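You operate a simulated robot arm through the tools that you are given. There is no shell and no other tool. Be economical: measure what you need, move in short steps, check, and stop when the job is done.

The job below is to be done with a simulated robot arm. You get a single attempt, and the scene is never put back.

TASK
Stack the pads box labelled "16" from the wide ledge on top of the pads box labelled "33".

The check looks at the end state, three seconds after you hand in, the way a careful person would. Anything else that was tipped, shoved, dropped, spilled or broken makes it a failure.

THE ROBOT
A 6-joint arm with a two-finger parallel gripper, fixed in place. Base frame: the origin is at the foot of the arm, x ahead of it, y to its left, z up; the work surface is at about z = 0. Readings come in mm, degrees, newtons and seconds.
With the tool pointing down near the work surface it reaches from about 140 to 580 mm from the base axis. Its first joint turns from -66.0 to 66.0 degrees. Payload 2.1 kg.
The TCP is the grasp point between the finger pads, 30 mm short of the fingertips. In the tool frame z runs along the fingers and y along their closing line. Largest opening 94 mm; finger width 28, thickness 10; the body of the gripper, 50 by 96 mm, starts 55 mm behind the TCP.
Orientation is told as [roll, pitch, yaw] about the base's x, y, z axes, in that order, counted from this pose: with the fingers straight down and closing along the base's y, the tool's x points along the base's -x, its y along +y and its z along -z.

THE INTERFACE
- The arm moves only by the tool drive_tool. Its argument "increments" is a list of rows, each a list of 7 numbers: the shift along the tool's x, y, z in mm, then the turn, a rotation vector about the tool's x, y, z in degrees, then the gripper command, from -1 (shut) to 1 (fully open), values between in proportion. In form: [[x, y, z, ax, ay, az, gripper], ...]. A call has 1 to 12 rows; each row shifts and turns the commanded pose from where the row before left it, along the tool's axes as they then stand. Rows are played at 5 a second. More than 50 mm and 8.6 degrees between two rows, or a gripper value outside its range, and nothing of the call is played. Where a pose cannot be reached the arm comes as near as it can. A force on the tool above 40 N (or 10 N above the force at the start of the call, whichever is more), or a blocked arm, ends the call early, and 0.2 s more pass. The fingers move at their own pace (about 72 mm/s each) and stop on an object; they squeeze with about 25 N. The grip force told is the motor's: it shows also when the fingers shut on nothing. Time passes only in rows, and 0.2 s behind the last, so rows that do not move let the fingers close. The reply holds the time, the measured pose of the TCP, the force on the tool along the base axes, the opening and the grip force, in the units named above and with some noise, and new pictures: "views" is both (left out), scene, wrist or none.
- Cameras (640 x 400 px; columns grow to the right, rows downward): "scene" is fixed at [59.9, -376.3, 481.6]; the picture's right is [0.73, -0.68, 0.00], its down [-0.39, -0.42, -0.82] and it looks along [0.56, 0.60, -0.57] (base axes); focal length 214 px, centre (320, 200). "wrist" rides on the gripper at [-37, 0, -58] in the tool frame; the picture's right is [0.00, -1.00, 0.00], its down [0.97, 0.00, -0.24] and it looks along [0.24, 0.00, 0.97] (tool axes); focal length 218 px, centre (320, 200). There is no depth. A picture from a camera that has moved, and an enlarged one, comes with that camera's place and axes in the base frame and with its lens.
- close_up(camera, box): a new picture of the part [left, top, right, bottom] of that camera's present view, enlarged. The clock stands still meanwhile.
- finish_job(): hands the job in; it is judged then, once.

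Go step by step. Nothing tells you positions but the pictures and the camera data: compare them with the known pose of the tool, close in by small moves and look again before you grip or let go. The budget is 90 turns and 150 pictures, counting those below and the enlarged ones. Unless the task says otherwise, let go and move clear before handing in, and close with one line.

The tools are called after "Call:" by a JSON object that holds its "method" and its "body". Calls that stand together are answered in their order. drive_tool: Moves the arm, as the interface text tells. Its arguments: {"type":"object","properties":{"increments":{"type":"array","items":{"type":"array","items":{"type":"number"}}},"views":{"type":"string","enum":["both","scene","wrist","none"]}},"required":["increments"]} The other tools are called the same way: close_up (camera, box) takes an enlarged picture of a part of a camera's view; finish_job () hands the job in.

At the start:

```text
time: 0.0
tcp_pos: [240.6, -104.0, 323.4]
tcp_rot: [0.0, 0.0, 0.0]
ft_force: [0.4, -0.1, -0.2]
opening: 93.8
grip_force: 0.1
```

scene: 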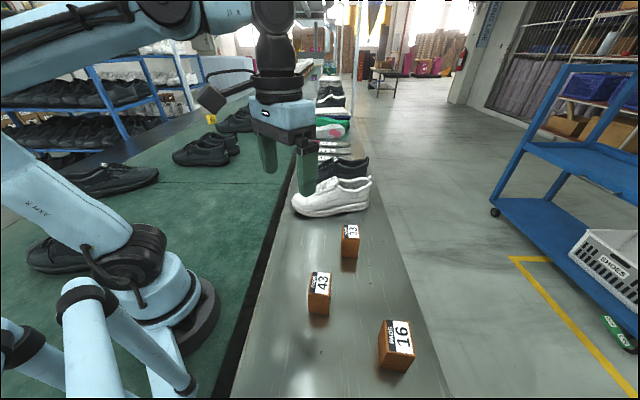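
wrist: 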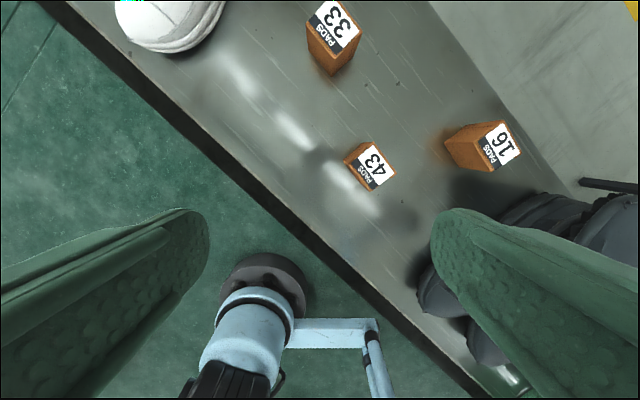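

I see three orange boxes on the ledge: 43, 33 and 16. Box 16 is nearest the scene camera, at roughly (278, -350) with its top near z 70. I'll enlarge the views to measure the boxes.

Call:
{"method": "close_up", "body": {"camera": "scene", "box": [290, 210, 450, 390]}}

Call:
{"method": "close_up", "body": {"camera": "wrist", "box": [290, 0, 550, 200]}}

```text
2.22 times, centred on (370, 300) of scene
camera zoom: at [59.9, -376.3, 481.6], right [0.73, -0.68, 0.0], down [-0.39, -0.42, -0.82], along [0.56, 0.6, -0.57], focal length 477 px, centre (209, -22)
```

zoom: 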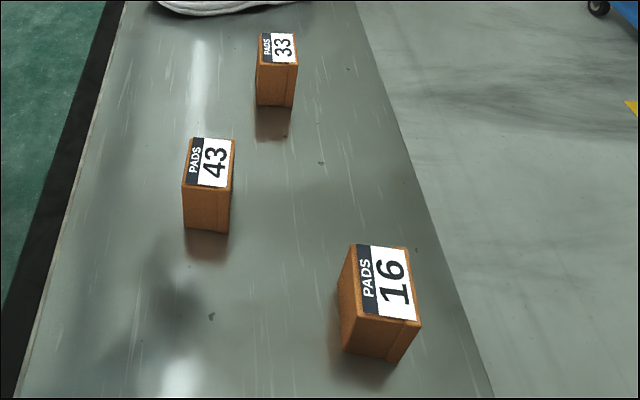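

```text
2.00 times, centred on (420, 100) of wrist
camera zoom: at [277.3, -103.4, 381.3], right [0.0, -1.0, 0.0], down [-0.97, 0.0, 0.24], along [-0.24, 0.0, -0.97], focal length 436 px, centre (120, 400)
```

zoom: 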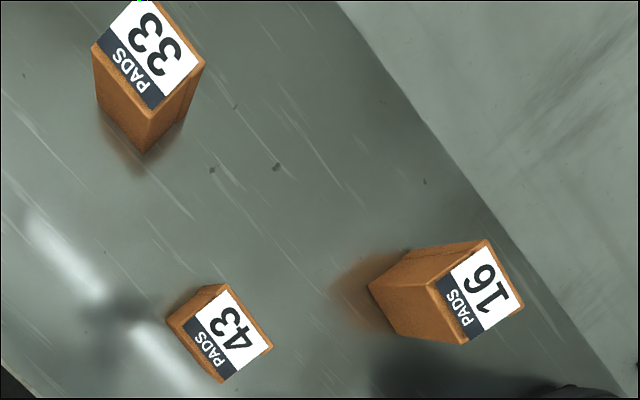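

Triangulating puts box 16 at about (277, -347) on a ledge at z≈0. It measures about 45 x 54 x 73 mm, with its long side at about 38°. Box 33 is near (418, -121) at a similar angle. I'll turn the tool by -52° yaw first.

Call:
{"method": "drive_tool", "body": {"increments": [[0, 0, 0, 0, 0, 7.5, 1], [0, 0, 0, 0, 0, 7.5, 1], [0, 0, 0, 0, 0, 7.5, 1], [0, 0, 0, 0, 0, 7.5, 1], [0, 0, 0, 0, 0, 7.5, 1], [0, 0, 0, 0, 0, 7.5, 1], [0, 0, 0, 0, 0, 7, 1], [0, 0, 0, 0, 0, 0, 1]], "views": "wrist"}}

```text
time: 1.8
tcp_pos: [241.3, -102.6, 322.3]
tcp_rot: [0.0, -0.1, -52.1]
ft_force: [-0.3, 0.5, 0.3]
opening: 94.0
grip_force: 0.0
camera wrist: at [263.2, -132.8, 381.1], right [-0.79, -0.61, 0.0], down [-0.6, 0.77, 0.24], along [-0.15, 0.19, -0.97], focal length 218 px, centre (320, 200)
```

wrist: 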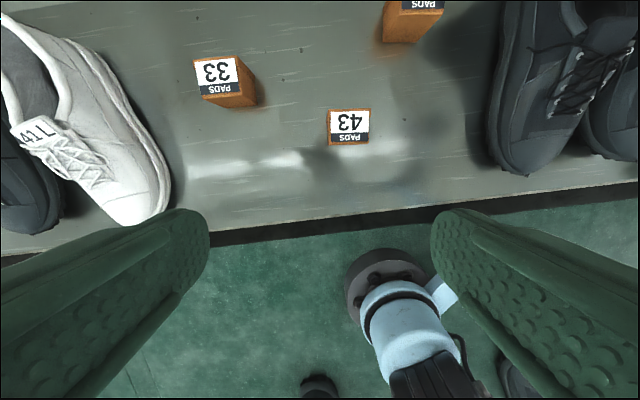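

The tool is aligned with the boxes. There's a pair of black shoes on the ledge to the right of box 16, and I'll have to stay clear of them. Next I move over box 16 at this height.

Call:
{"method": "drive_tool", "body": {"increments": [[-35.6, -20.2, 0, 0, 0, 0, 1], [-35.6, -20.2, 0, 0, 0, 0, 1], [-35.6, -20.2, 0, 0, 0, 0, 1], [-35.6, -20.2, 0, 0, 0, 0, 1], [-35.6, -20.2, 0, 0, 0, 0, 1], [-35.6, -20.2, 0, 0, 0, 0, 1], [0, 0, 0, 0, 0, 0, 1]]}}

```text
time: 3.4
tcp_pos: [276.4, -345.0, 323.9]
tcp_rot: [-0.1, 0.0, -52.0]
ft_force: [0.9, 0.7, -0.2]
opening: 94.0
grip_force: 0.0
camera wrist: at [300.4, -375.1, 381.8], right [-0.79, -0.62, 0.0], down [-0.6, 0.76, 0.24], along [-0.15, 0.19, -0.97], focal length 218 px, centre (320, 200)
```

scene: 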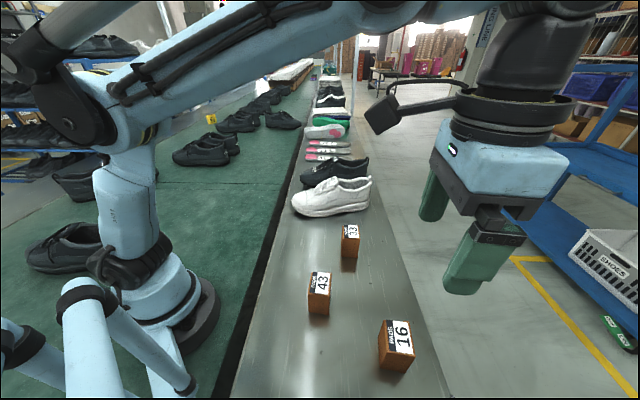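
wrist: 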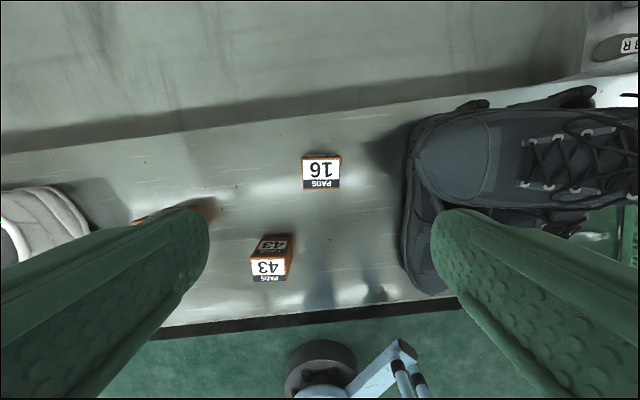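

Box 16 sits centred and square under the tool, with its middle at about (277, -346), and the shoes are more than 100 mm away. I'll come down partway and check again.

Call:
{"method": "drive_tool", "body": {"increments": [[0, 0, 40, 0, 0, 0, 1], [0, 0, 40, 0, 0, 0, 1], [0, 0, 40, 0, 0, 0, 1], [0, 0, 40, 0, 0, 0, 1], [0, 0, 28, 0, 0, 0, 1], [0, 0, 0, 0, 0, 0, 1]]}}

Call:
{"method": "close_up", "body": {"camera": "wrist", "box": [200, 50, 440, 200]}}

```text
time: 4.8
tcp_pos: [276.3, -344.7, 135.5]
tcp_rot: [0.0, -0.2, -52.0]
ft_force: [-1.5, -0.3, 0.0]
opening: 94.3
grip_force: 0.1
camera wrist: at [299.6, -375.4, 193.6], right [-0.79, -0.62, 0.0], down [-0.6, 0.76, 0.24], along [-0.15, 0.19, -0.97], focal length 218 px, centre (320, 200)
```

scene: 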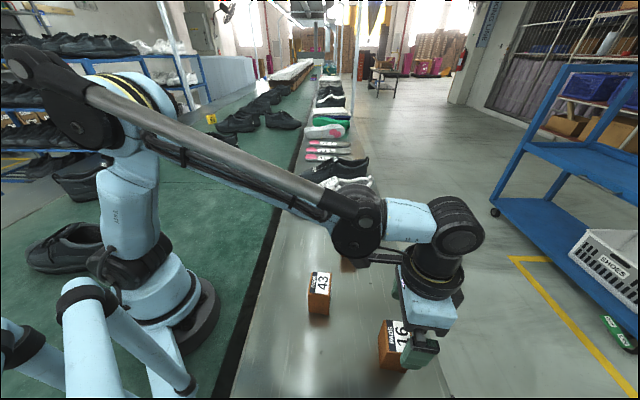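
wrist: 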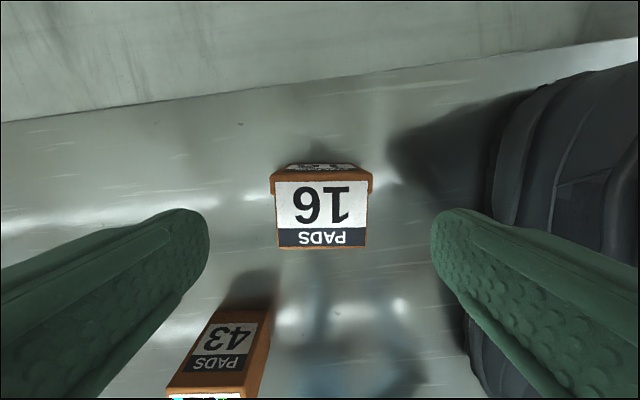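

```text
2.67 times, centred on (320, 125) of wrist
camera zoom: at [299.6, -375.4, 193.6], right [-0.79, -0.62, 0.0], down [-0.6, 0.76, 0.24], along [-0.15, 0.19, -0.97], focal length 582 px, centre (320, 400)
```

zoom: 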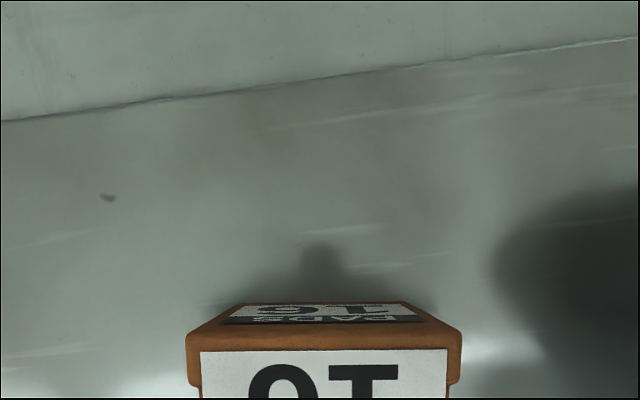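

The box has a slightly wider band at its outer end. I'll look closer to decide where the finger pads should sit.

Call:
{"method": "close_up", "body": {"camera": "wrist", "box": [240, 150, 400, 260]}}

Call:
{"method": "close_up", "body": {"camera": "scene", "box": [350, 300, 450, 390]}}

```text
3.64 times, centred on (320, 205) of wrist
camera zoom: at [299.6, -375.4, 193.6], right [-0.79, -0.62, 0.0], down [-0.6, 0.76, 0.24], along [-0.15, 0.19, -0.97], focal length 794 px, centre (320, 182)
```

zoom: 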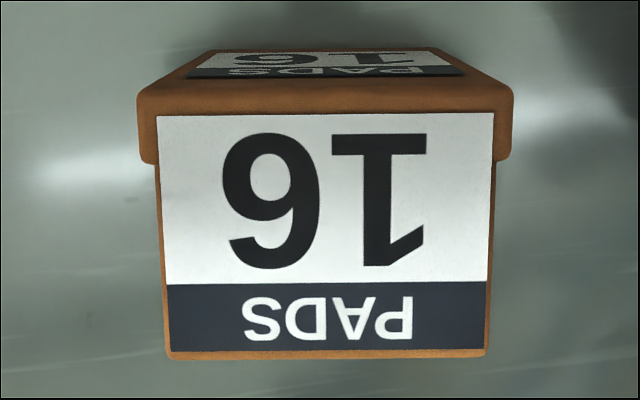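

```text
4.44 times, centred on (400, 345) of scene
camera zoom: at [59.9, -376.3, 481.6], right [0.73, -0.68, 0.0], down [-0.39, -0.42, -0.82], along [0.56, 0.6, -0.57], focal length 953 px, centre (-36, -444)
```

zoom: 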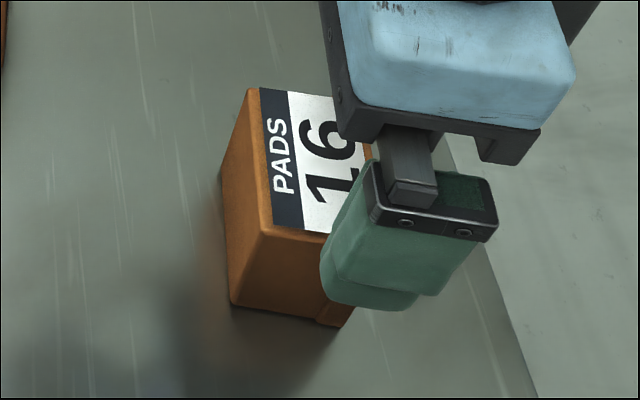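

The box lies on its side with a lid rim at the outer end, about tool x -21 to -11. The flat body runs from about -11 to +22. I'll shift +6 mm in tool x so the pads close on the body only, then go down to z≈46.

Call:
{"method": "drive_tool", "body": {"increments": [[6, -1, 0, 0, 0, 0, 1], [0, 0, 25, 0, 0, 0, 1], [0, 0, 25, 0, 0, 0, 1], [0, 0, 20, 0, 0, 0, 1], [0, 0, 19, 0, 0, 0, 1], [0, 0, 0, 0, 0, 0, 1]]}}

```text
time: 6.2
tcp_pos: [272.7, -341.7, 46.3]
tcp_rot: [-0.1, -0.1, -52.0]
ft_force: [0.0, -0.1, 0.9]
opening: 93.8
grip_force: 0.1
camera wrist: at [295.0, -371.5, 104.6], right [-0.79, -0.62, 0.0], down [-0.6, 0.76, 0.24], along [-0.15, 0.19, -0.97], focal length 218 px, centre (320, 200)
```

scene: 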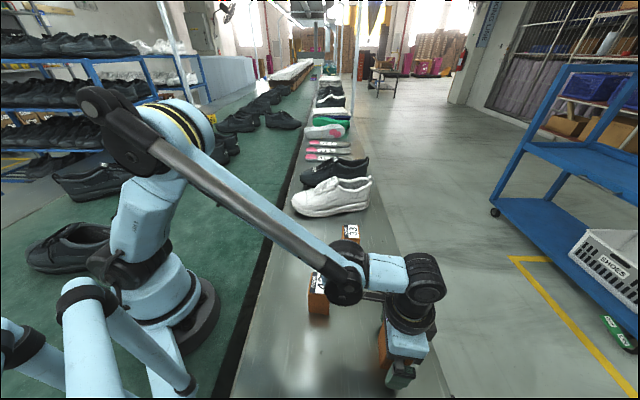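
wrist: 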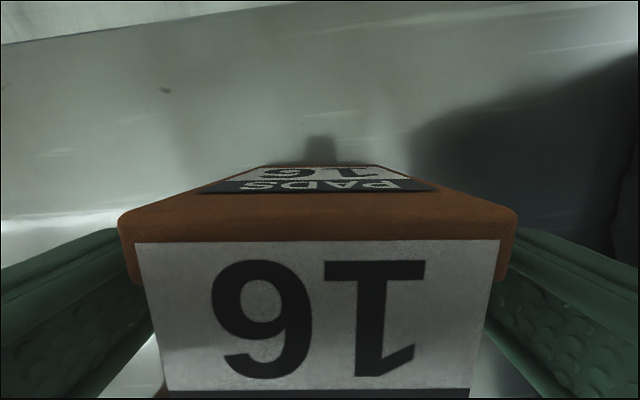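

The box sits between the fingers, with the pads behind the lid rim. Closing now.

Call:
{"method": "drive_tool", "body": {"increments": [[0, 0, 0, 0, 0, 0, -1], [0, 0, 0, 0, 0, 0, -1], [0, 0, 0, 0, 0, 0, -1], [0, 0, 0, 0, 0, 0, -1]], "views": "wrist"}}

```text
time: 7.2
tcp_pos: [272.7, -342.7, 47.4]
tcp_rot: [-0.1, -0.1, -52.1]
ft_force: [-0.4, 1.6, 0.1]
opening: 60.8
grip_force: 25.5
camera wrist: at [295.0, -371.5, 104.8], right [-0.79, -0.62, 0.0], down [-0.6, 0.76, 0.24], along [-0.15, 0.19, -0.97], focal length 218 px, centre (320, 200)
```

wrist: 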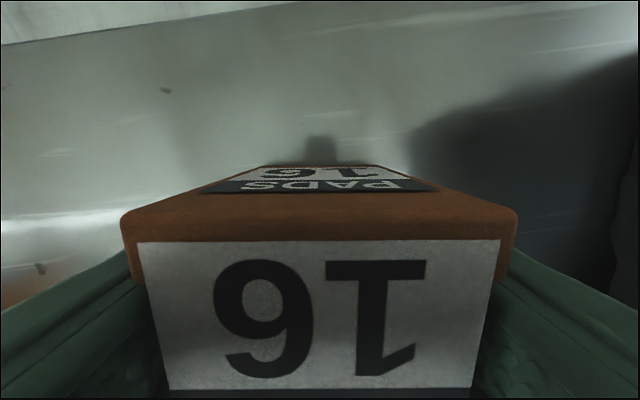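

The grip stopped at 60.8 mm, a little wider than I estimated. I'll check where the pads are touching.

Call:
{"method": "close_up", "body": {"camera": "wrist", "box": [60, 200, 260, 400]}}

Call:
{"method": "close_up", "body": {"camera": "wrist", "box": [400, 200, 600, 400]}}

```text
2.00 times, centred on (160, 300) of wrist
camera zoom: at [295.0, -371.5, 104.8], right [-0.79, -0.62, 0.0], down [-0.6, 0.76, 0.24], along [-0.15, 0.19, -0.97], focal length 436 px, centre (640, 0)
```

zoom: 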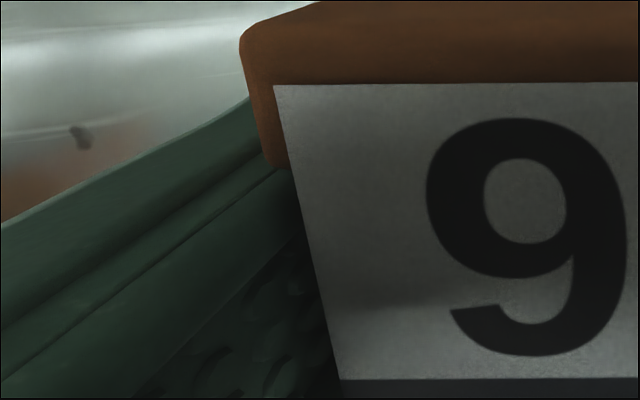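

```text
2.00 times, centred on (500, 300) of wrist
camera zoom: at [295.0, -371.5, 104.8], right [-0.79, -0.62, 0.0], down [-0.6, 0.76, 0.24], along [-0.15, 0.19, -0.97], focal length 436 px, centre (-40, 0)
```

zoom: 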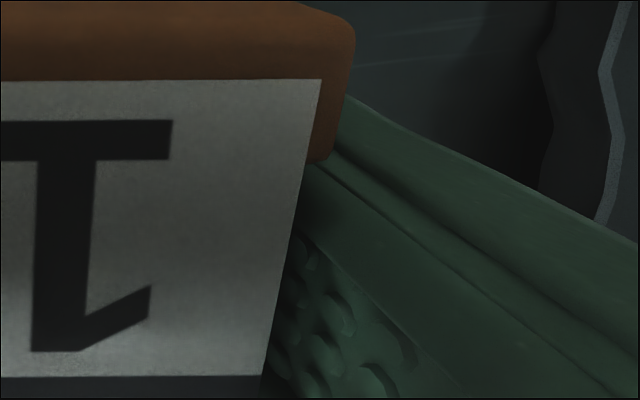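

The pads look close to the lid rim and may be clamping its edge. I'll open, shift another 4 mm toward the body, close again, and compare the opening.

Call:
{"method": "drive_tool", "body": {"increments": [[0, 0, 0, 0, 0, 0, 0.2], [0, 0, 0, 0, 0, 0, 0.2], [4, 0, 0, 0, 0, 0, 0.2], [0, 0, 0, 0, 0, 0, 0.2], [0, 0, 0, 0, 0, 0, -1], [0, 0, 0, 0, 0, 0, -1], [0, 0, 0, 0, 0, 0, -1], [0, 0, 0, 0, 0, 0, -1]], "views": "wrist"}}

```text
time: 9.0
tcp_pos: [269.3, -339.7, 46.4]
tcp_rot: [0.0, -0.2, -52.0]
ft_force: [0.5, -0.6, 5.1]
opening: 60.7
grip_force: 24.9
camera wrist: at [292.5, -368.3, 104.7], right [-0.79, -0.62, 0.0], down [-0.6, 0.76, 0.24], along [-0.15, 0.19, -0.97], focal length 218 px, centre (320, 200)
```

wrist: 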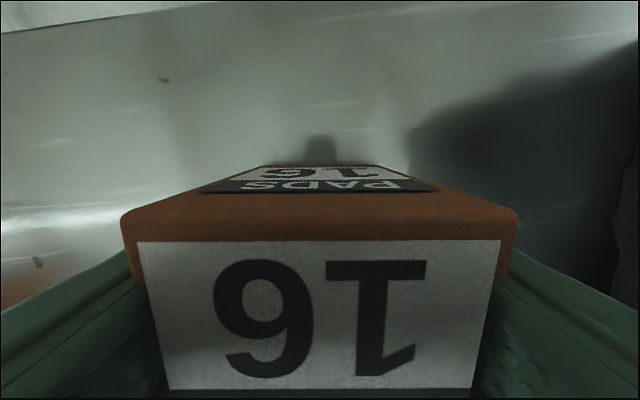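

My 0.2 command was only 56 mm, so the fingers never opened and the box slid 4 mm with the gripper, harmlessly. I'll repeat it with a proper opening.

Call:
{"method": "drive_tool", "body": {"increments": [[0, 0, 0, 0, 0, 0, 0.7], [0, 0, 0, 0, 0, 0, 0.7], [4, 0, 0, 0, 0, 0, 0.7], [0, 0, 0, 0, 0, 0, 0.7], [0, 0, 0, 0, 0, 0, -1], [0, 0, 0, 0, 0, 0, -1], [0, 0, 0, 0, 0, 0, -1], [0, 0, 0, 0, 0, 0, -1]], "views": "wrist"}}

```text
time: 10.8
tcp_pos: [268.1, -336.4, 47.1]
tcp_rot: [0.0, -0.1, -52.0]
ft_force: [-0.5, 0.1, -0.1]
opening: 60.9
grip_force: 25.2
camera wrist: at [290.1, -365.2, 104.7], right [-0.79, -0.62, 0.0], down [-0.6, 0.76, 0.24], along [-0.15, 0.19, -0.97], focal length 218 px, centre (320, 200)
```

wrist: 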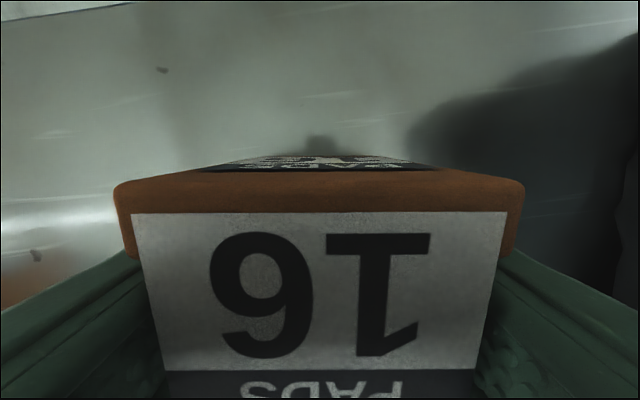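

The opening is the same, so the grip is on the box's full width and is sound. I'll lift slightly and look.

Call:
{"method": "drive_tool", "body": {"increments": [[0, 0, -10, 0, 0, 0, -1], [0, 0, -20, 0, 0, 0, -1], [0, 0, 0, 0, 0, 0, -1]]}}

```text
time: 11.6
tcp_pos: [267.7, -335.7, 77.3]
tcp_rot: [-0.1, -0.1, -52.1]
ft_force: [-1.4, 0.1, 5.9]
opening: 60.8
grip_force: 24.9
camera wrist: at [290.2, -365.5, 135.1], right [-0.79, -0.62, 0.0], down [-0.6, 0.77, 0.24], along [-0.15, 0.19, -0.97], focal length 218 px, centre (320, 200)
```

scene: 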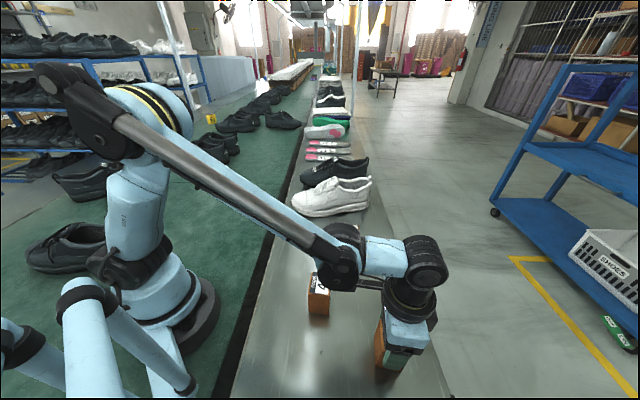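
wrist: 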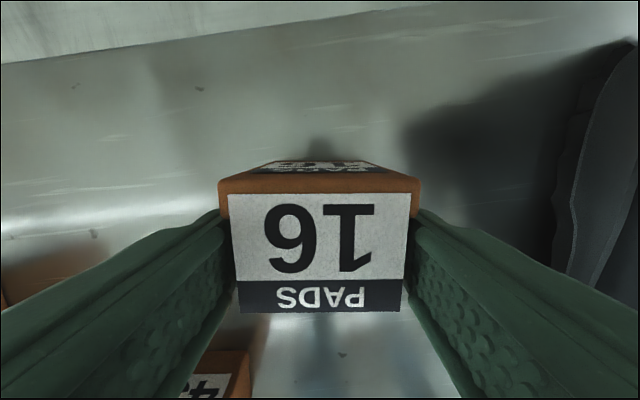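

The gripper rose 30 mm but the box stayed on the ledge, its top still near z 75, so the pads slid up it. I'll look at the contact before trying again.

Call:
{"method": "close_up", "body": {"camera": "wrist", "box": [180, 150, 460, 330]}}

Call:
{"method": "close_up", "body": {"camera": "scene", "box": [350, 290, 450, 390]}}

```text
2.22 times, centred on (320, 240) of wrist
camera zoom: at [290.2, -365.5, 135.1], right [-0.79, -0.62, 0.0], down [-0.6, 0.77, 0.24], along [-0.15, 0.19, -0.97], focal length 485 px, centre (320, 111)
```

zoom: 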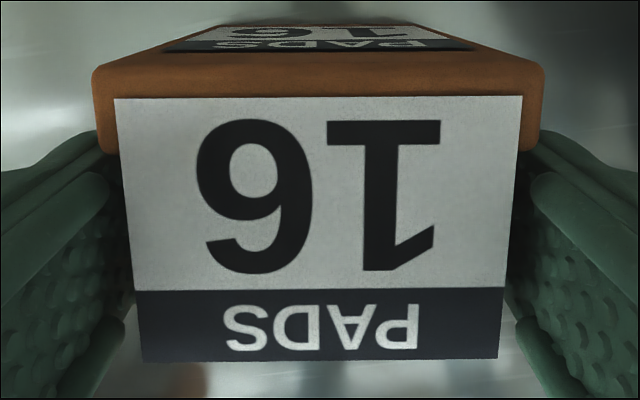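

```text
4.00 times, centred on (400, 340) of scene
camera zoom: at [59.9, -376.3, 481.6], right [0.73, -0.68, 0.0], down [-0.39, -0.42, -0.82], along [0.56, 0.6, -0.57], focal length 858 px, centre (0, -360)
```

zoom: 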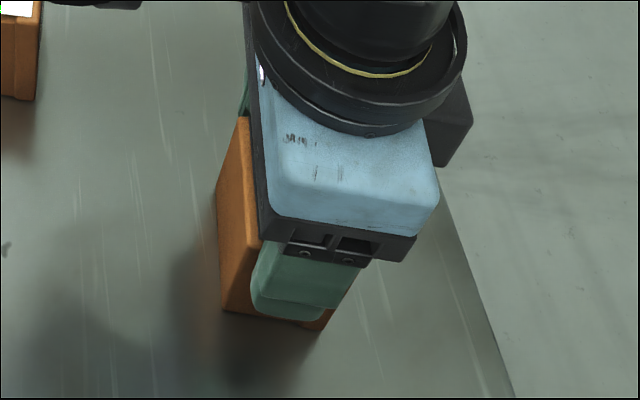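

There's a shadow gap between the pads and the body, so the contact there is poor: the lid is about 56 mm wide and the body about 53. I'll open, rise clear and close on nothing to learn what a true shut reading is.

Call:
{"method": "drive_tool", "body": {"increments": [[0, 0, 0, 0, 0, 0, 1], [0, 0, 0, 0, 0, 0, 1], [0, 0, 0, 0, 0, 0, 1], [0, 0, -40, 0, 0, 0, 1], [0, 0, -40, 0, 0, 0, 1], [0, 0, 0, 0, 0, 0, -1], [0, 0, 0, 0, 0, 0, -1], [0, 0, 0, 0, 0, 0, -1], [0, 0, 0, 0, 0, 0, -1], [0, 0, 0, 0, 0, 0, -1]]}}

```text
time: 13.8
tcp_pos: [268.5, -334.9, 157.9]
tcp_rot: [0.0, 0.0, -52.0]
ft_force: [-0.6, 0.5, -0.1]
opening: 0.3
grip_force: 25.0
camera wrist: at [290.7, -365.1, 215.1], right [-0.79, -0.62, 0.0], down [-0.6, 0.76, 0.24], along [-0.15, 0.19, -0.97], focal length 218 px, centre (320, 200)
```

scene: 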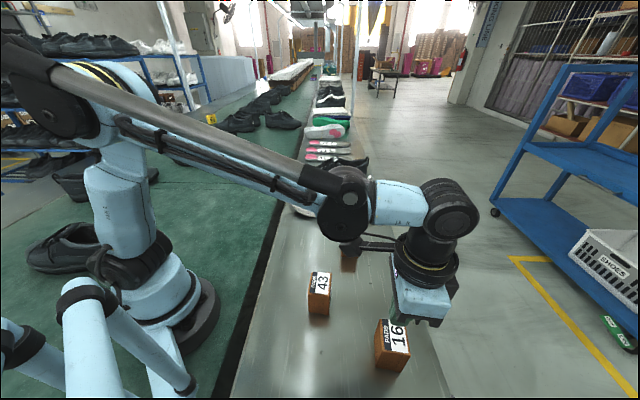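
wrist: 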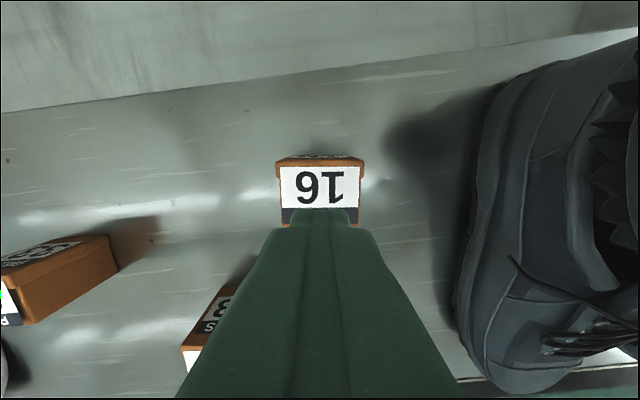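

It shuts to 0.3 mm, so 60.8 was real contact, just with poor hold. I'll take the box the other way, across its flat lid face and flat bottom face: shift to its centre (about 272, -340) and turn 90°.

Call:
{"method": "drive_tool", "body": {"increments": [[-6, 0, 0, 0, 0, -7.5, 1], [0, 0, 0, 0, 0, -7.5, 1], [0, 0, 0, 0, 0, -7.5, 1], [0, 0, 0, 0, 0, -7.5, 1], [0, 0, 0, 0, 0, -7.5, 1], [0, 0, 0, 0, 0, -7.5, 1], [0, 0, 0, 0, 0, -7.5, 1], [0, 0, 0, 0, 0, -7.5, 1], [0, 0, 0, 0, 0, -7.5, 1], [0, 0, 0, 0, 0, -7.5, 1], [0, 0, 0, 0, 0, -7.5, 1], [0, 0, 0, 0, 0, -7.5, 1]]}}

Call:
{"method": "close_up", "body": {"camera": "wrist", "box": [240, 140, 400, 240]}}

```text
time: 16.4
tcp_pos: [270.6, -340.3, 157.6]
tcp_rot: [-0.1, -0.1, 38.2]
ft_force: [-0.7, 0.3, 0.5]
opening: 94.1
grip_force: 0.1
camera wrist: at [299.7, -317.9, 214.7], right [0.62, -0.79, 0.0], down [-0.76, -0.6, 0.24], along [-0.19, -0.15, -0.97], focal length 218 px, centre (320, 200)
```

scene: 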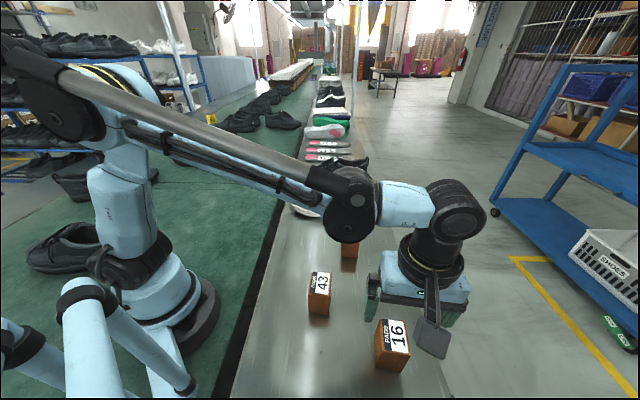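
wrist: 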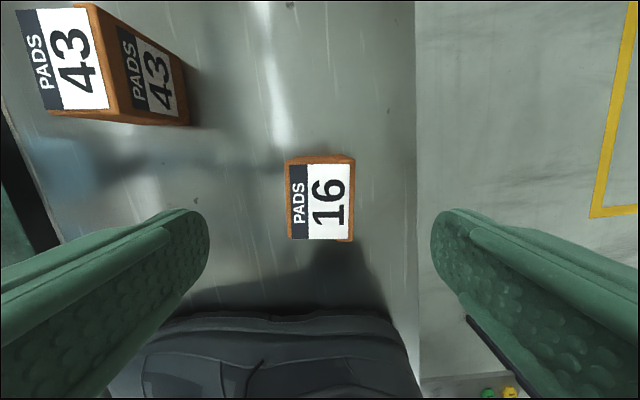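

```text
4.00 times, centred on (320, 190) of wrist
camera zoom: at [299.7, -317.9, 214.7], right [0.62, -0.79, 0.0], down [-0.76, -0.6, 0.24], along [-0.19, -0.15, -0.97], focal length 873 px, centre (320, 240)
```

zoom: 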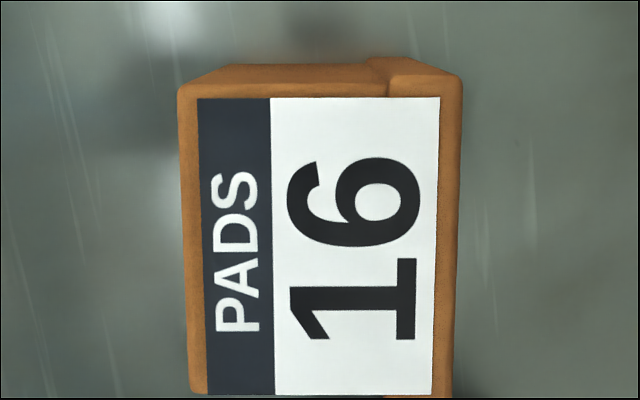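

The box is centred between the fingers and squared up, about 45 mm across. I'll descend to z≈40, close, and lift just 8 mm as a test.

Call:
{"method": "drive_tool", "body": {"increments": [[-1, 0, 30, 0, 0, 0, 1], [0, 0, 30, 0, 0, 0, 1], [0, 0, 30, 0, 0, 0, 1], [0, 0, 27, 0, 0, 0, 1], [0, 0, 0, 0, 0, 0, 1], [0, 0, 0, 0, 0, 0, -1], [0, 0, 0, 0, 0, 0, -1], [0, 0, 0, 0, 0, 0, -1], [0, 0, 0, 0, 0, 0, -1], [0, 0, 0, 0, 0, 0, -1]]}}

Call:
{"method": "drive_tool", "body": {"increments": [[0, 0, -2, 0, 0, 0, -1], [0, 0, -3, 0, 0, 0, -1], [0, 0, -3, 0, 0, 0, -1], [0, 0, 0, 0, 0, 0, -1]]}}

```text
time: 18.6
tcp_pos: [272.3, -339.5, 39.3]
tcp_rot: [-0.2, 0.0, 38.1]
ft_force: [-0.4, -0.6, -0.8]
opening: 49.8
grip_force: 24.8
camera wrist: at [300.7, -317.0, 96.9], right [0.62, -0.79, 0.0], down [-0.76, -0.6, 0.24], along [-0.19, -0.15, -0.97], focal length 218 px, centre (320, 200)
```

scene: 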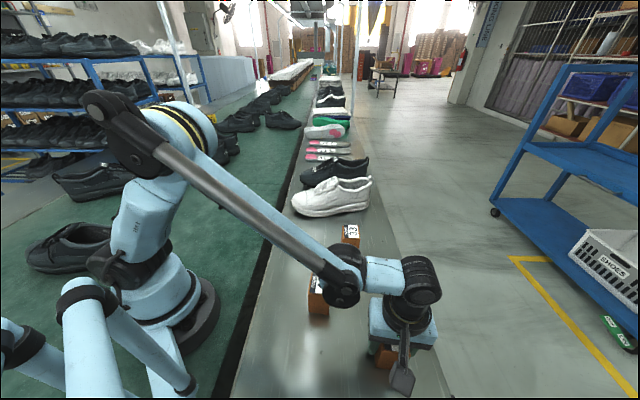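
wrist: 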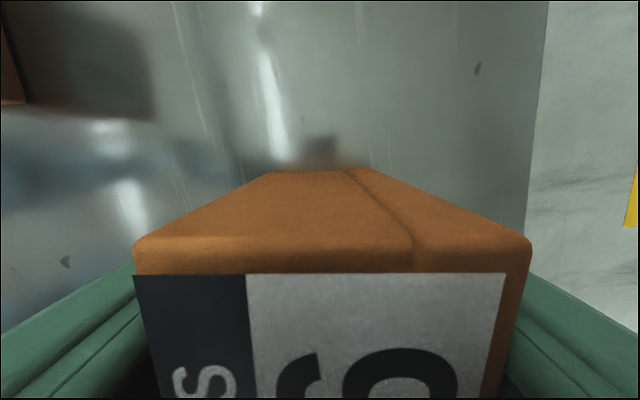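

```text
time: 19.6
tcp_pos: [271.7, -339.8, 47.7]
tcp_rot: [-0.1, -0.1, 37.9]
ft_force: [0.3, -0.5, -0.6]
opening: 50.0
grip_force: 25.4
camera wrist: at [300.6, -317.4, 105.3], right [0.62, -0.79, 0.0], down [-0.76, -0.6, 0.24], along [-0.19, -0.15, -0.97], focal length 218 px, centre (320, 200)
```

scene: 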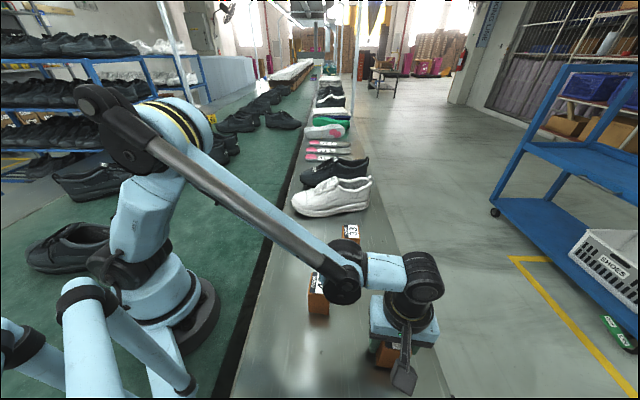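
wrist: 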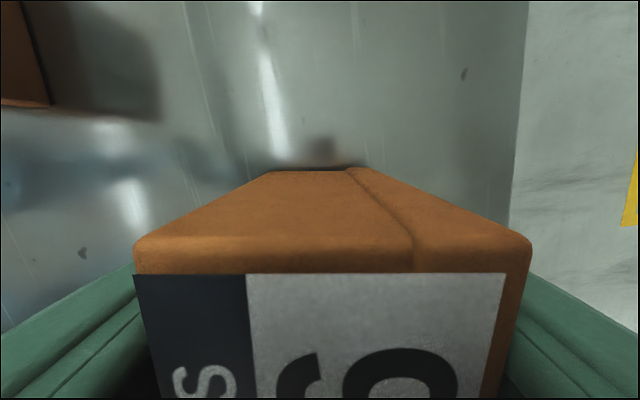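

The box is held this time: it stays fixed in the wrist view as the tool rises. I'll lift to a safe height and move partway toward box 33, keeping it in view ahead.

Call:
{"method": "drive_tool", "body": {"increments": [[0, 0, -30, 0, 0, 0, -1], [0, 0, -40, 0, 0, 0, -1], [0, 0, -40, 0, 0, 0, -1], [0, 0, -40, 0, 0, 0, -1], [-26, 17.4, 0, 0, 0, 0, -1], [-26, 17.4, 0, 0, 0, 0, -1], [-26, 17.4, 0, 0, 0, 0, -1], [-26, 17.4, 0, 0, 0, 0, -1], [-26, 17.4, 0, 0, 0, 0, -1], [0, 0, 0, 0, 0, 0, -1]]}}

Call:
{"method": "close_up", "body": {"camera": "wrist", "box": [220, 0, 420, 180]}}

Call:
{"method": "close_up", "body": {"camera": "scene", "box": [290, 170, 450, 300]}}

```text
time: 21.8
tcp_pos: [319.7, -189.6, 197.2]
tcp_rot: [-0.2, 0.0, 38.0]
ft_force: [0.5, -1.1, -1.3]
opening: 49.7
grip_force: 25.1
camera wrist: at [348.9, -167.3, 254.5], right [0.62, -0.79, 0.0], down [-0.77, -0.6, 0.24], along [-0.19, -0.15, -0.97], focal length 218 px, centre (320, 200)
```

scene: 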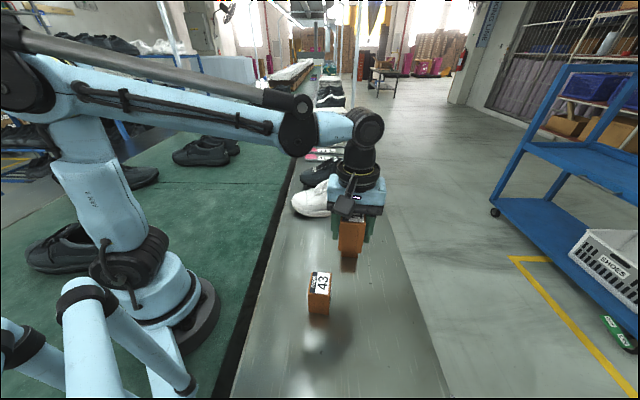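
wrist: 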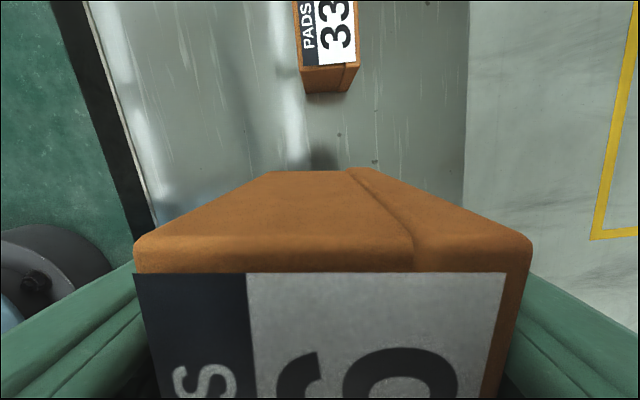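

```text
2.22 times, centred on (320, 90) of wrist
camera zoom: at [348.9, -167.3, 254.5], right [0.62, -0.79, 0.0], down [-0.77, -0.6, 0.24], along [-0.19, -0.15, -0.97], focal length 485 px, centre (320, 444)
```

zoom: 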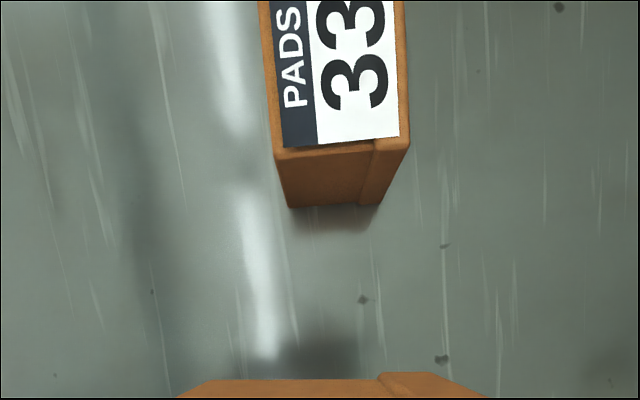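

```text
3.08 times, centred on (370, 235) of scene
camera zoom: at [59.9, -376.3, 481.6], right [0.73, -0.68, 0.0], down [-0.39, -0.42, -0.82], along [0.56, 0.6, -0.57], focal length 660 px, centre (166, 92)
```

zoom: 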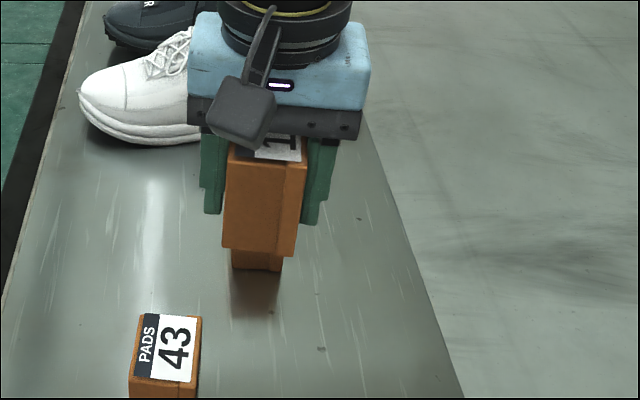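

Box 33 is now clear to see: its top is near z 75, its centre is about (419, -118), and it's turned about 4.6° more than the tool. I'll move over it and add that turn, still high.

Call:
{"method": "drive_tool", "body": {"increments": [[-30.5, -1.2, 0, 0, 0, 0, -1], [-30.5, -1.2, 0, 0, 0, 0, -1], [-30.5, -1.2, 0, 0, 0, 0, -1], [-30.5, -1.2, 0, 0, 0, 0, -1], [0, 0, 0, 0, 0, -4.5, -1], [0, 0, 0, 0, 0, 0, -1]]}}

Call:
{"method": "close_up", "body": {"camera": "scene", "box": [300, 150, 440, 290]}}

```text
time: 23.2
tcp_pos: [420.2, -118.9, 197.2]
tcp_rot: [-0.1, 0.1, 42.7]
ft_force: [0.9, 0.4, -0.8]
opening: 49.7
grip_force: 25.1
camera wrist: at [446.5, -94.6, 255.0], right [0.68, -0.74, 0.0], down [-0.71, -0.66, 0.24], along [-0.18, -0.16, -0.97], focal length 218 px, centre (320, 200)
```

scene: 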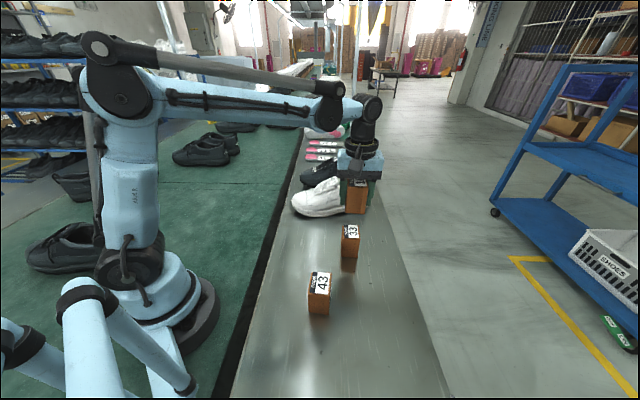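
wrist: 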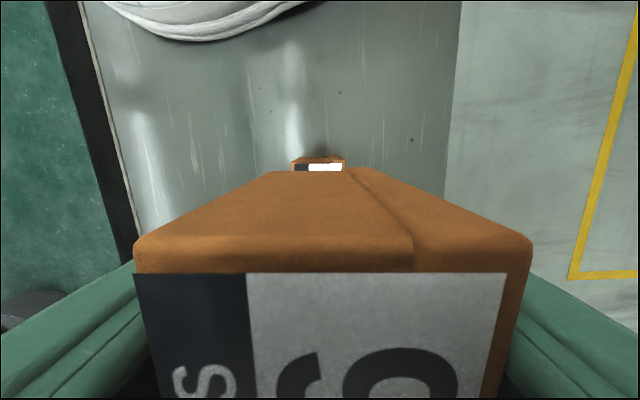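

```text
2.86 times, centred on (370, 220) of scene
camera zoom: at [59.9, -376.3, 481.6], right [0.73, -0.68, 0.0], down [-0.39, -0.42, -0.82], along [0.56, 0.6, -0.57], focal length 613 px, centre (177, 143)
```

zoom: 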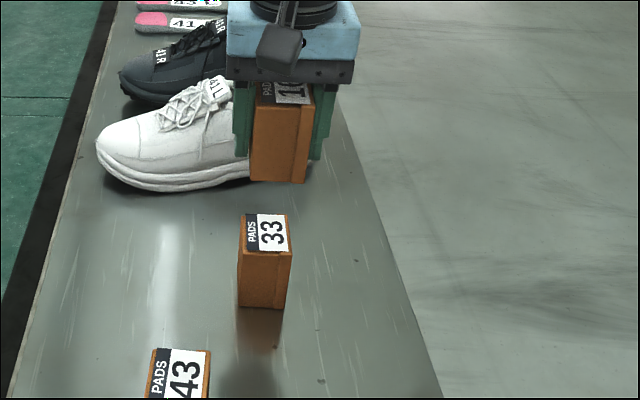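

Close to aligned. I'll zoom on the far edge of box 33 for a fine check of the offset.

Call:
{"method": "close_up", "body": {"camera": "wrist", "box": [270, 140, 370, 200]}}

Call:
{"method": "close_up", "body": {"camera": "scene", "box": [330, 180, 390, 265]}}

```text
6.40 times, centred on (320, 170) of wrist
camera zoom: at [446.5, -94.6, 255.0], right [0.68, -0.74, 0.0], down [-0.71, -0.66, 0.24], along [-0.18, -0.16, -0.97], focal length 1397 px, centre (320, 392)
```

zoom: 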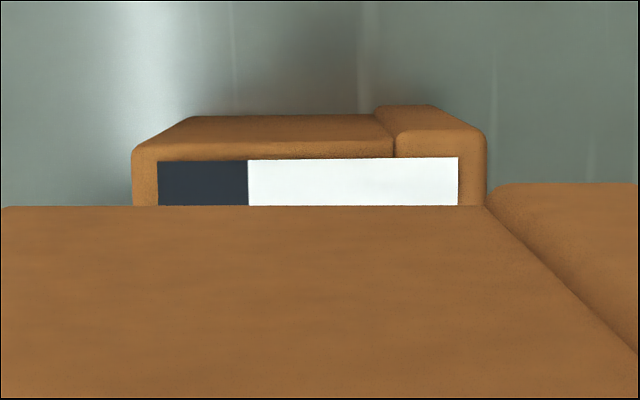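

```text
4.71 times, centred on (360, 222) of scene
camera zoom: at [59.9, -376.3, 481.6], right [0.73, -0.68, 0.0], down [-0.39, -0.42, -0.82], along [0.56, 0.6, -0.57], focal length 1009 px, centre (132, 94)
```

zoom: 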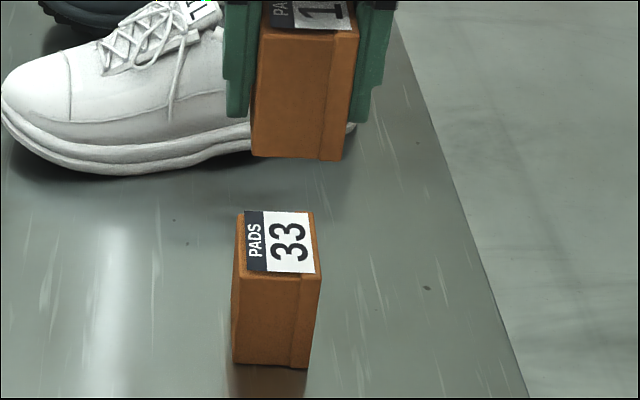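

Box 33's far edge shows I'm about 2 mm too far along and 1.5 mm to one side. I'll correct that and descend to just above contact.

Call:
{"method": "drive_tool", "body": {"increments": [[2, 1.5, 20, 0, 0, 0, -1], [0, 0, 20, 0, 0, 0, -1], [0, 0, 20, 0, 0, 0, -1], [0, 0, 14, 0, 0, 0, -1], [0, 0, 0, 0, 0, 0, -1]]}}

Call:
{"method": "close_up", "body": {"camera": "scene", "box": [310, 170, 400, 265]}}

Call:
{"method": "close_up", "body": {"camera": "wrist", "box": [240, 130, 400, 230]}}

```text
time: 24.4
tcp_pos: [416.8, -120.1, 123.5]
tcp_rot: [-0.2, 0.0, 42.4]
ft_force: [0.5, 0.1, 0.0]
opening: 49.9
grip_force: 24.7
camera wrist: at [444.1, -95.6, 180.9], right [0.68, -0.74, 0.0], down [-0.72, -0.66, 0.24], along [-0.18, -0.16, -0.97], focal length 218 px, centre (320, 200)
```

scene: 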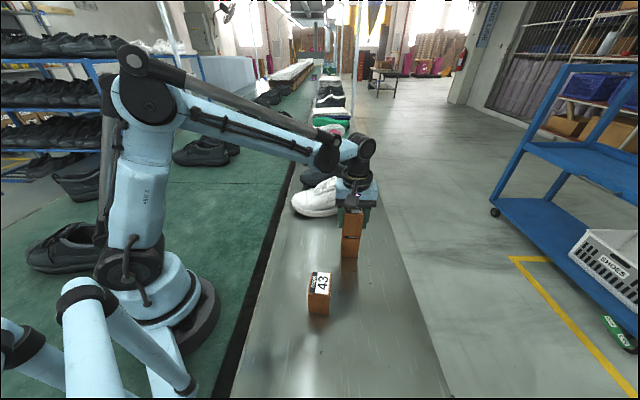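
wrist: 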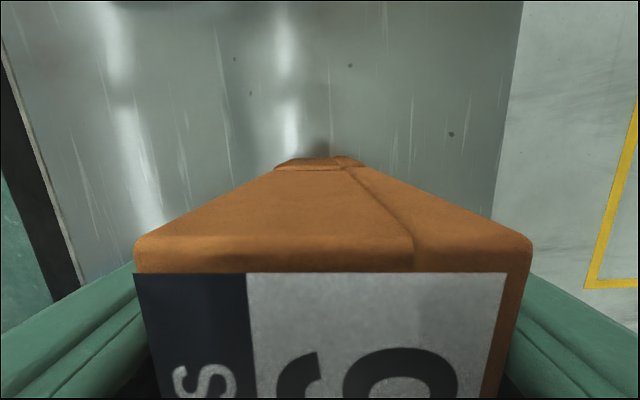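

```text
4.21 times, centred on (355, 218) of scene
camera zoom: at [59.9, -376.3, 481.6], right [0.73, -0.68, 0.0], down [-0.39, -0.42, -0.82], along [0.56, 0.6, -0.57], focal length 903 px, centre (173, 126)
```

zoom: 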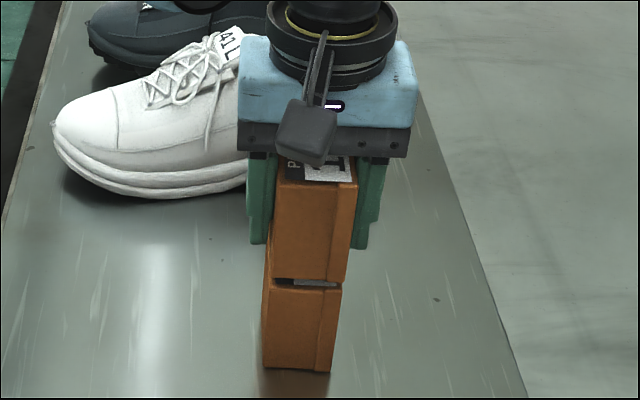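

```text
4.00 times, centred on (320, 180) of wrist
camera zoom: at [444.1, -95.6, 180.9], right [0.68, -0.74, 0.0], down [-0.72, -0.66, 0.24], along [-0.18, -0.16, -0.97], focal length 873 px, centre (320, 280)
```

zoom: 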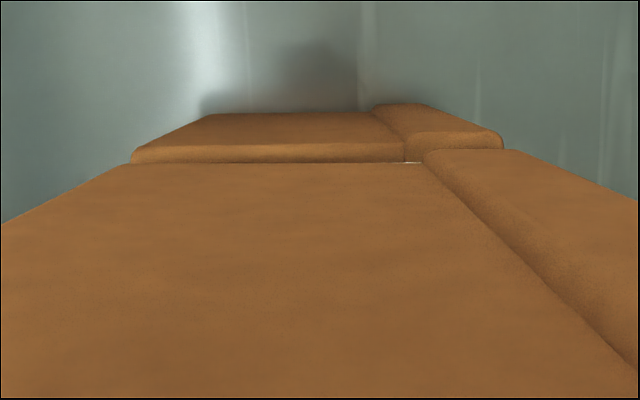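

The alignment is good, with about 8 mm of gap left and box 16 perhaps 1.5 mm to the right. I'll nudge it and lower gently until contact.

Call:
{"method": "drive_tool", "body": {"increments": [[0, 1.5, 2, 0, 0, 0, -1], [0, 0, 2, 0, 0, 0, -1], [0, 0, 1, 0, 0, 0, -1], [0, 0, 0, 0, 0, 0, -1]]}}

Call:
{"method": "close_up", "body": {"camera": "scene", "box": [325, 200, 385, 265]}}

```text
time: 25.4
tcp_pos: [417.4, -119.3, 118.4]
tcp_rot: [-0.1, 0.0, 42.5]
ft_force: [0.3, -0.5, 0.0]
opening: 49.9
grip_force: 25.4
camera wrist: at [443.1, -94.3, 176.2], right [0.68, -0.74, 0.0], down [-0.72, -0.66, 0.24], along [-0.18, -0.16, -0.97], focal length 218 px, centre (320, 200)
```

scene: 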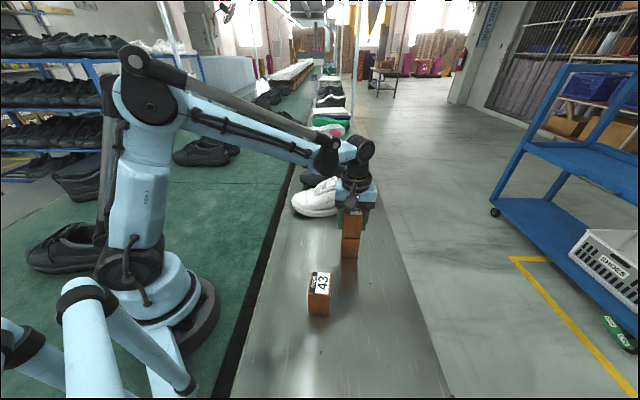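
wrist: 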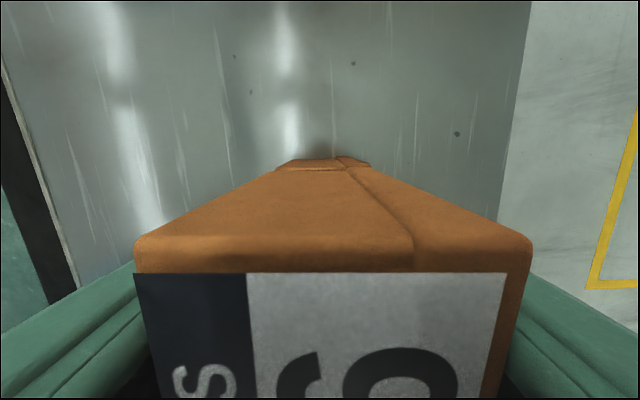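

```text
6.15 times, centred on (355, 232) of scene
camera zoom: at [59.9, -376.3, 481.6], right [0.73, -0.68, 0.0], down [-0.39, -0.42, -0.82], along [0.56, 0.6, -0.57], focal length 1320 px, centre (105, 0)
```

zoom: 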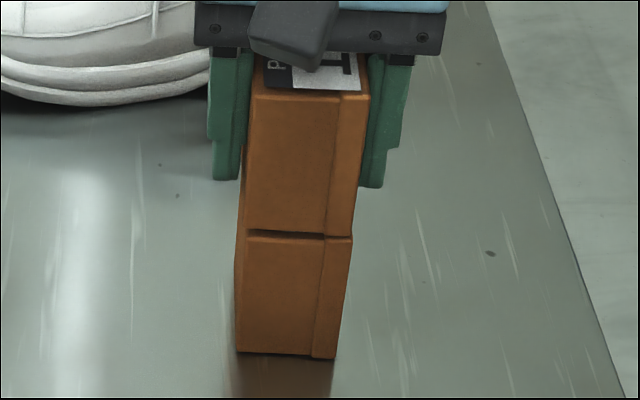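

There are only a few millimetres left, and the lids look nearly touching. I'll lower in 1 mm steps and watch the force.

Call:
{"method": "drive_tool", "body": {"increments": [[0, 0, 1, 0, 0, 0, -1], [0, 0, 0, 0, 0, 0, -1]], "views": "none"}}

Call:
{"method": "drive_tool", "body": {"increments": [[0, 0, 1, 0, 0, 0, -1], [0, 0, 0, 0, 0, 0, -1]], "views": "none"}}

```text
time: 26.0
tcp_pos: [416.2, -119.4, 118.3]
tcp_rot: [-0.1, 0.0, 42.5]
ft_force: [-0.7, 0.5, -1.5]
opening: 49.9
grip_force: 24.7
```

```text
time: 26.6
tcp_pos: [415.9, -119.7, 117.0]
tcp_rot: [-0.1, 0.0, 42.5]
ft_force: [0.6, 0.5, -0.5]
opening: 50.0
grip_force: 25.3
```

Call:
{"method": "drive_tool", "body": {"increments": [[0, 0, 1, 0, 0, 0, -1], [0, 0, 0, 0, 0, 0, -1]], "views": "none"}}

Call:
{"method": "close_up", "body": {"camera": "scene", "box": [335, 215, 375, 265]}}

```text
time: 27.2
tcp_pos: [415.2, -119.0, 116.7]
tcp_rot: [0.0, 0.1, 42.4]
ft_force: [-0.7, -0.5, 3.6]
opening: 50.0
grip_force: 25.2
```

```text
8.00 times, centred on (355, 240) of scene
camera zoom: at [59.9, -376.3, 481.6], right [0.73, -0.68, 0.0], down [-0.39, -0.42, -0.82], along [0.56, 0.6, -0.57], focal length 1716 px, centre (40, -120)
```

zoom: 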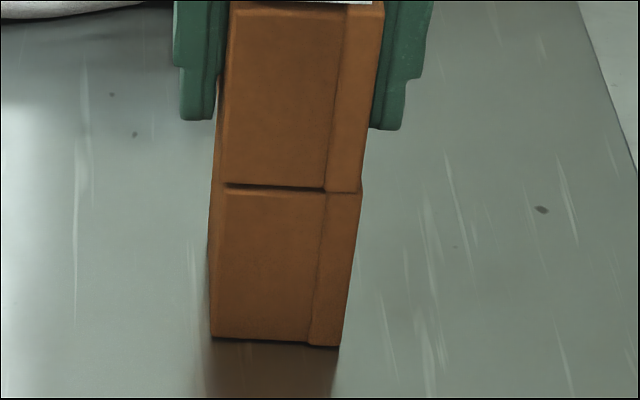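

The force has risen to 3.6 N, so the boxes are in contact and lined up. Opening gently.

Call:
{"method": "drive_tool", "body": {"increments": [[0, 0, 0, 0, 0, 0, 0.1], [0, 0, 0, 0, 0, 0, 0.2], [0, 0, 0, 0, 0, 0, 0.4], [0, 0, 0, 0, 0, 0, 0.6], [0, 0, 0, 0, 0, 0, 0.6]]}}

Call:
{"method": "close_up", "body": {"camera": "scene", "box": [320, 180, 390, 265]}}

```text
time: 28.4
tcp_pos: [415.7, -118.5, 115.4]
tcp_rot: [-0.1, 0.0, 42.6]
ft_force: [0.1, -0.6, -0.3]
opening: 75.3
grip_force: 0.2
camera wrist: at [443.1, -94.3, 173.5], right [0.68, -0.74, 0.0], down [-0.72, -0.66, 0.24], along [-0.18, -0.16, -0.97], focal length 218 px, centre (320, 200)
```

scene: 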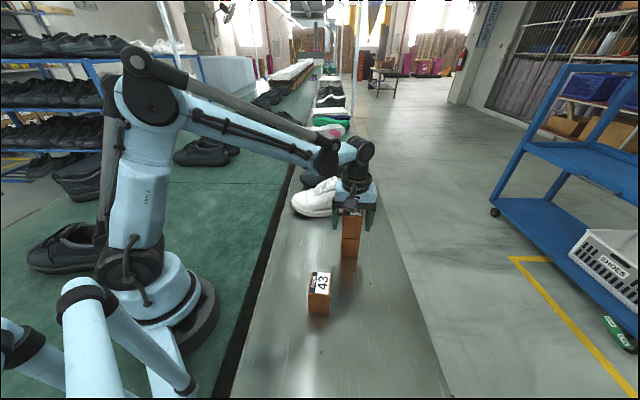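
wrist: 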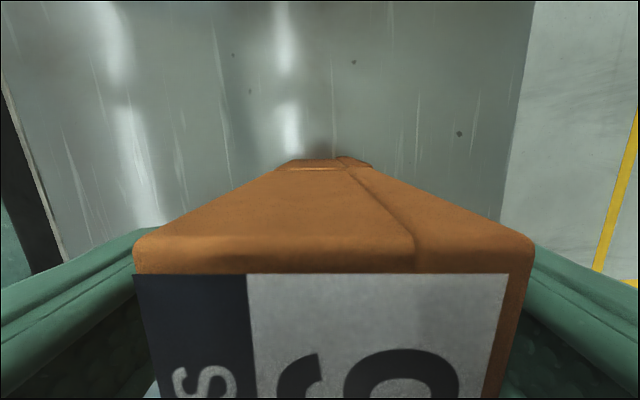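

```text
4.71 times, centred on (355, 222) of scene
camera zoom: at [59.9, -376.3, 481.6], right [0.73, -0.68, 0.0], down [-0.39, -0.42, -0.82], along [0.56, 0.6, -0.57], focal length 1009 px, centre (155, 94)
```

zoom: 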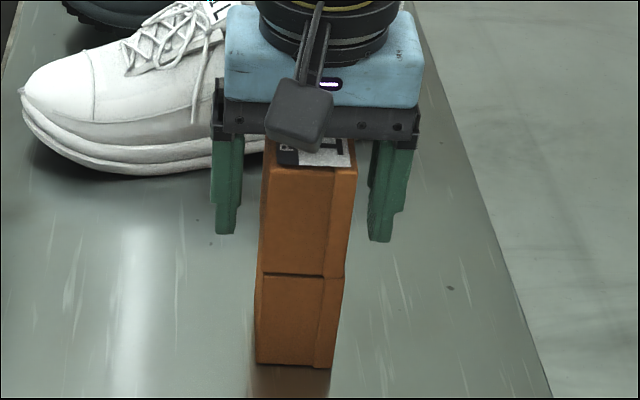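

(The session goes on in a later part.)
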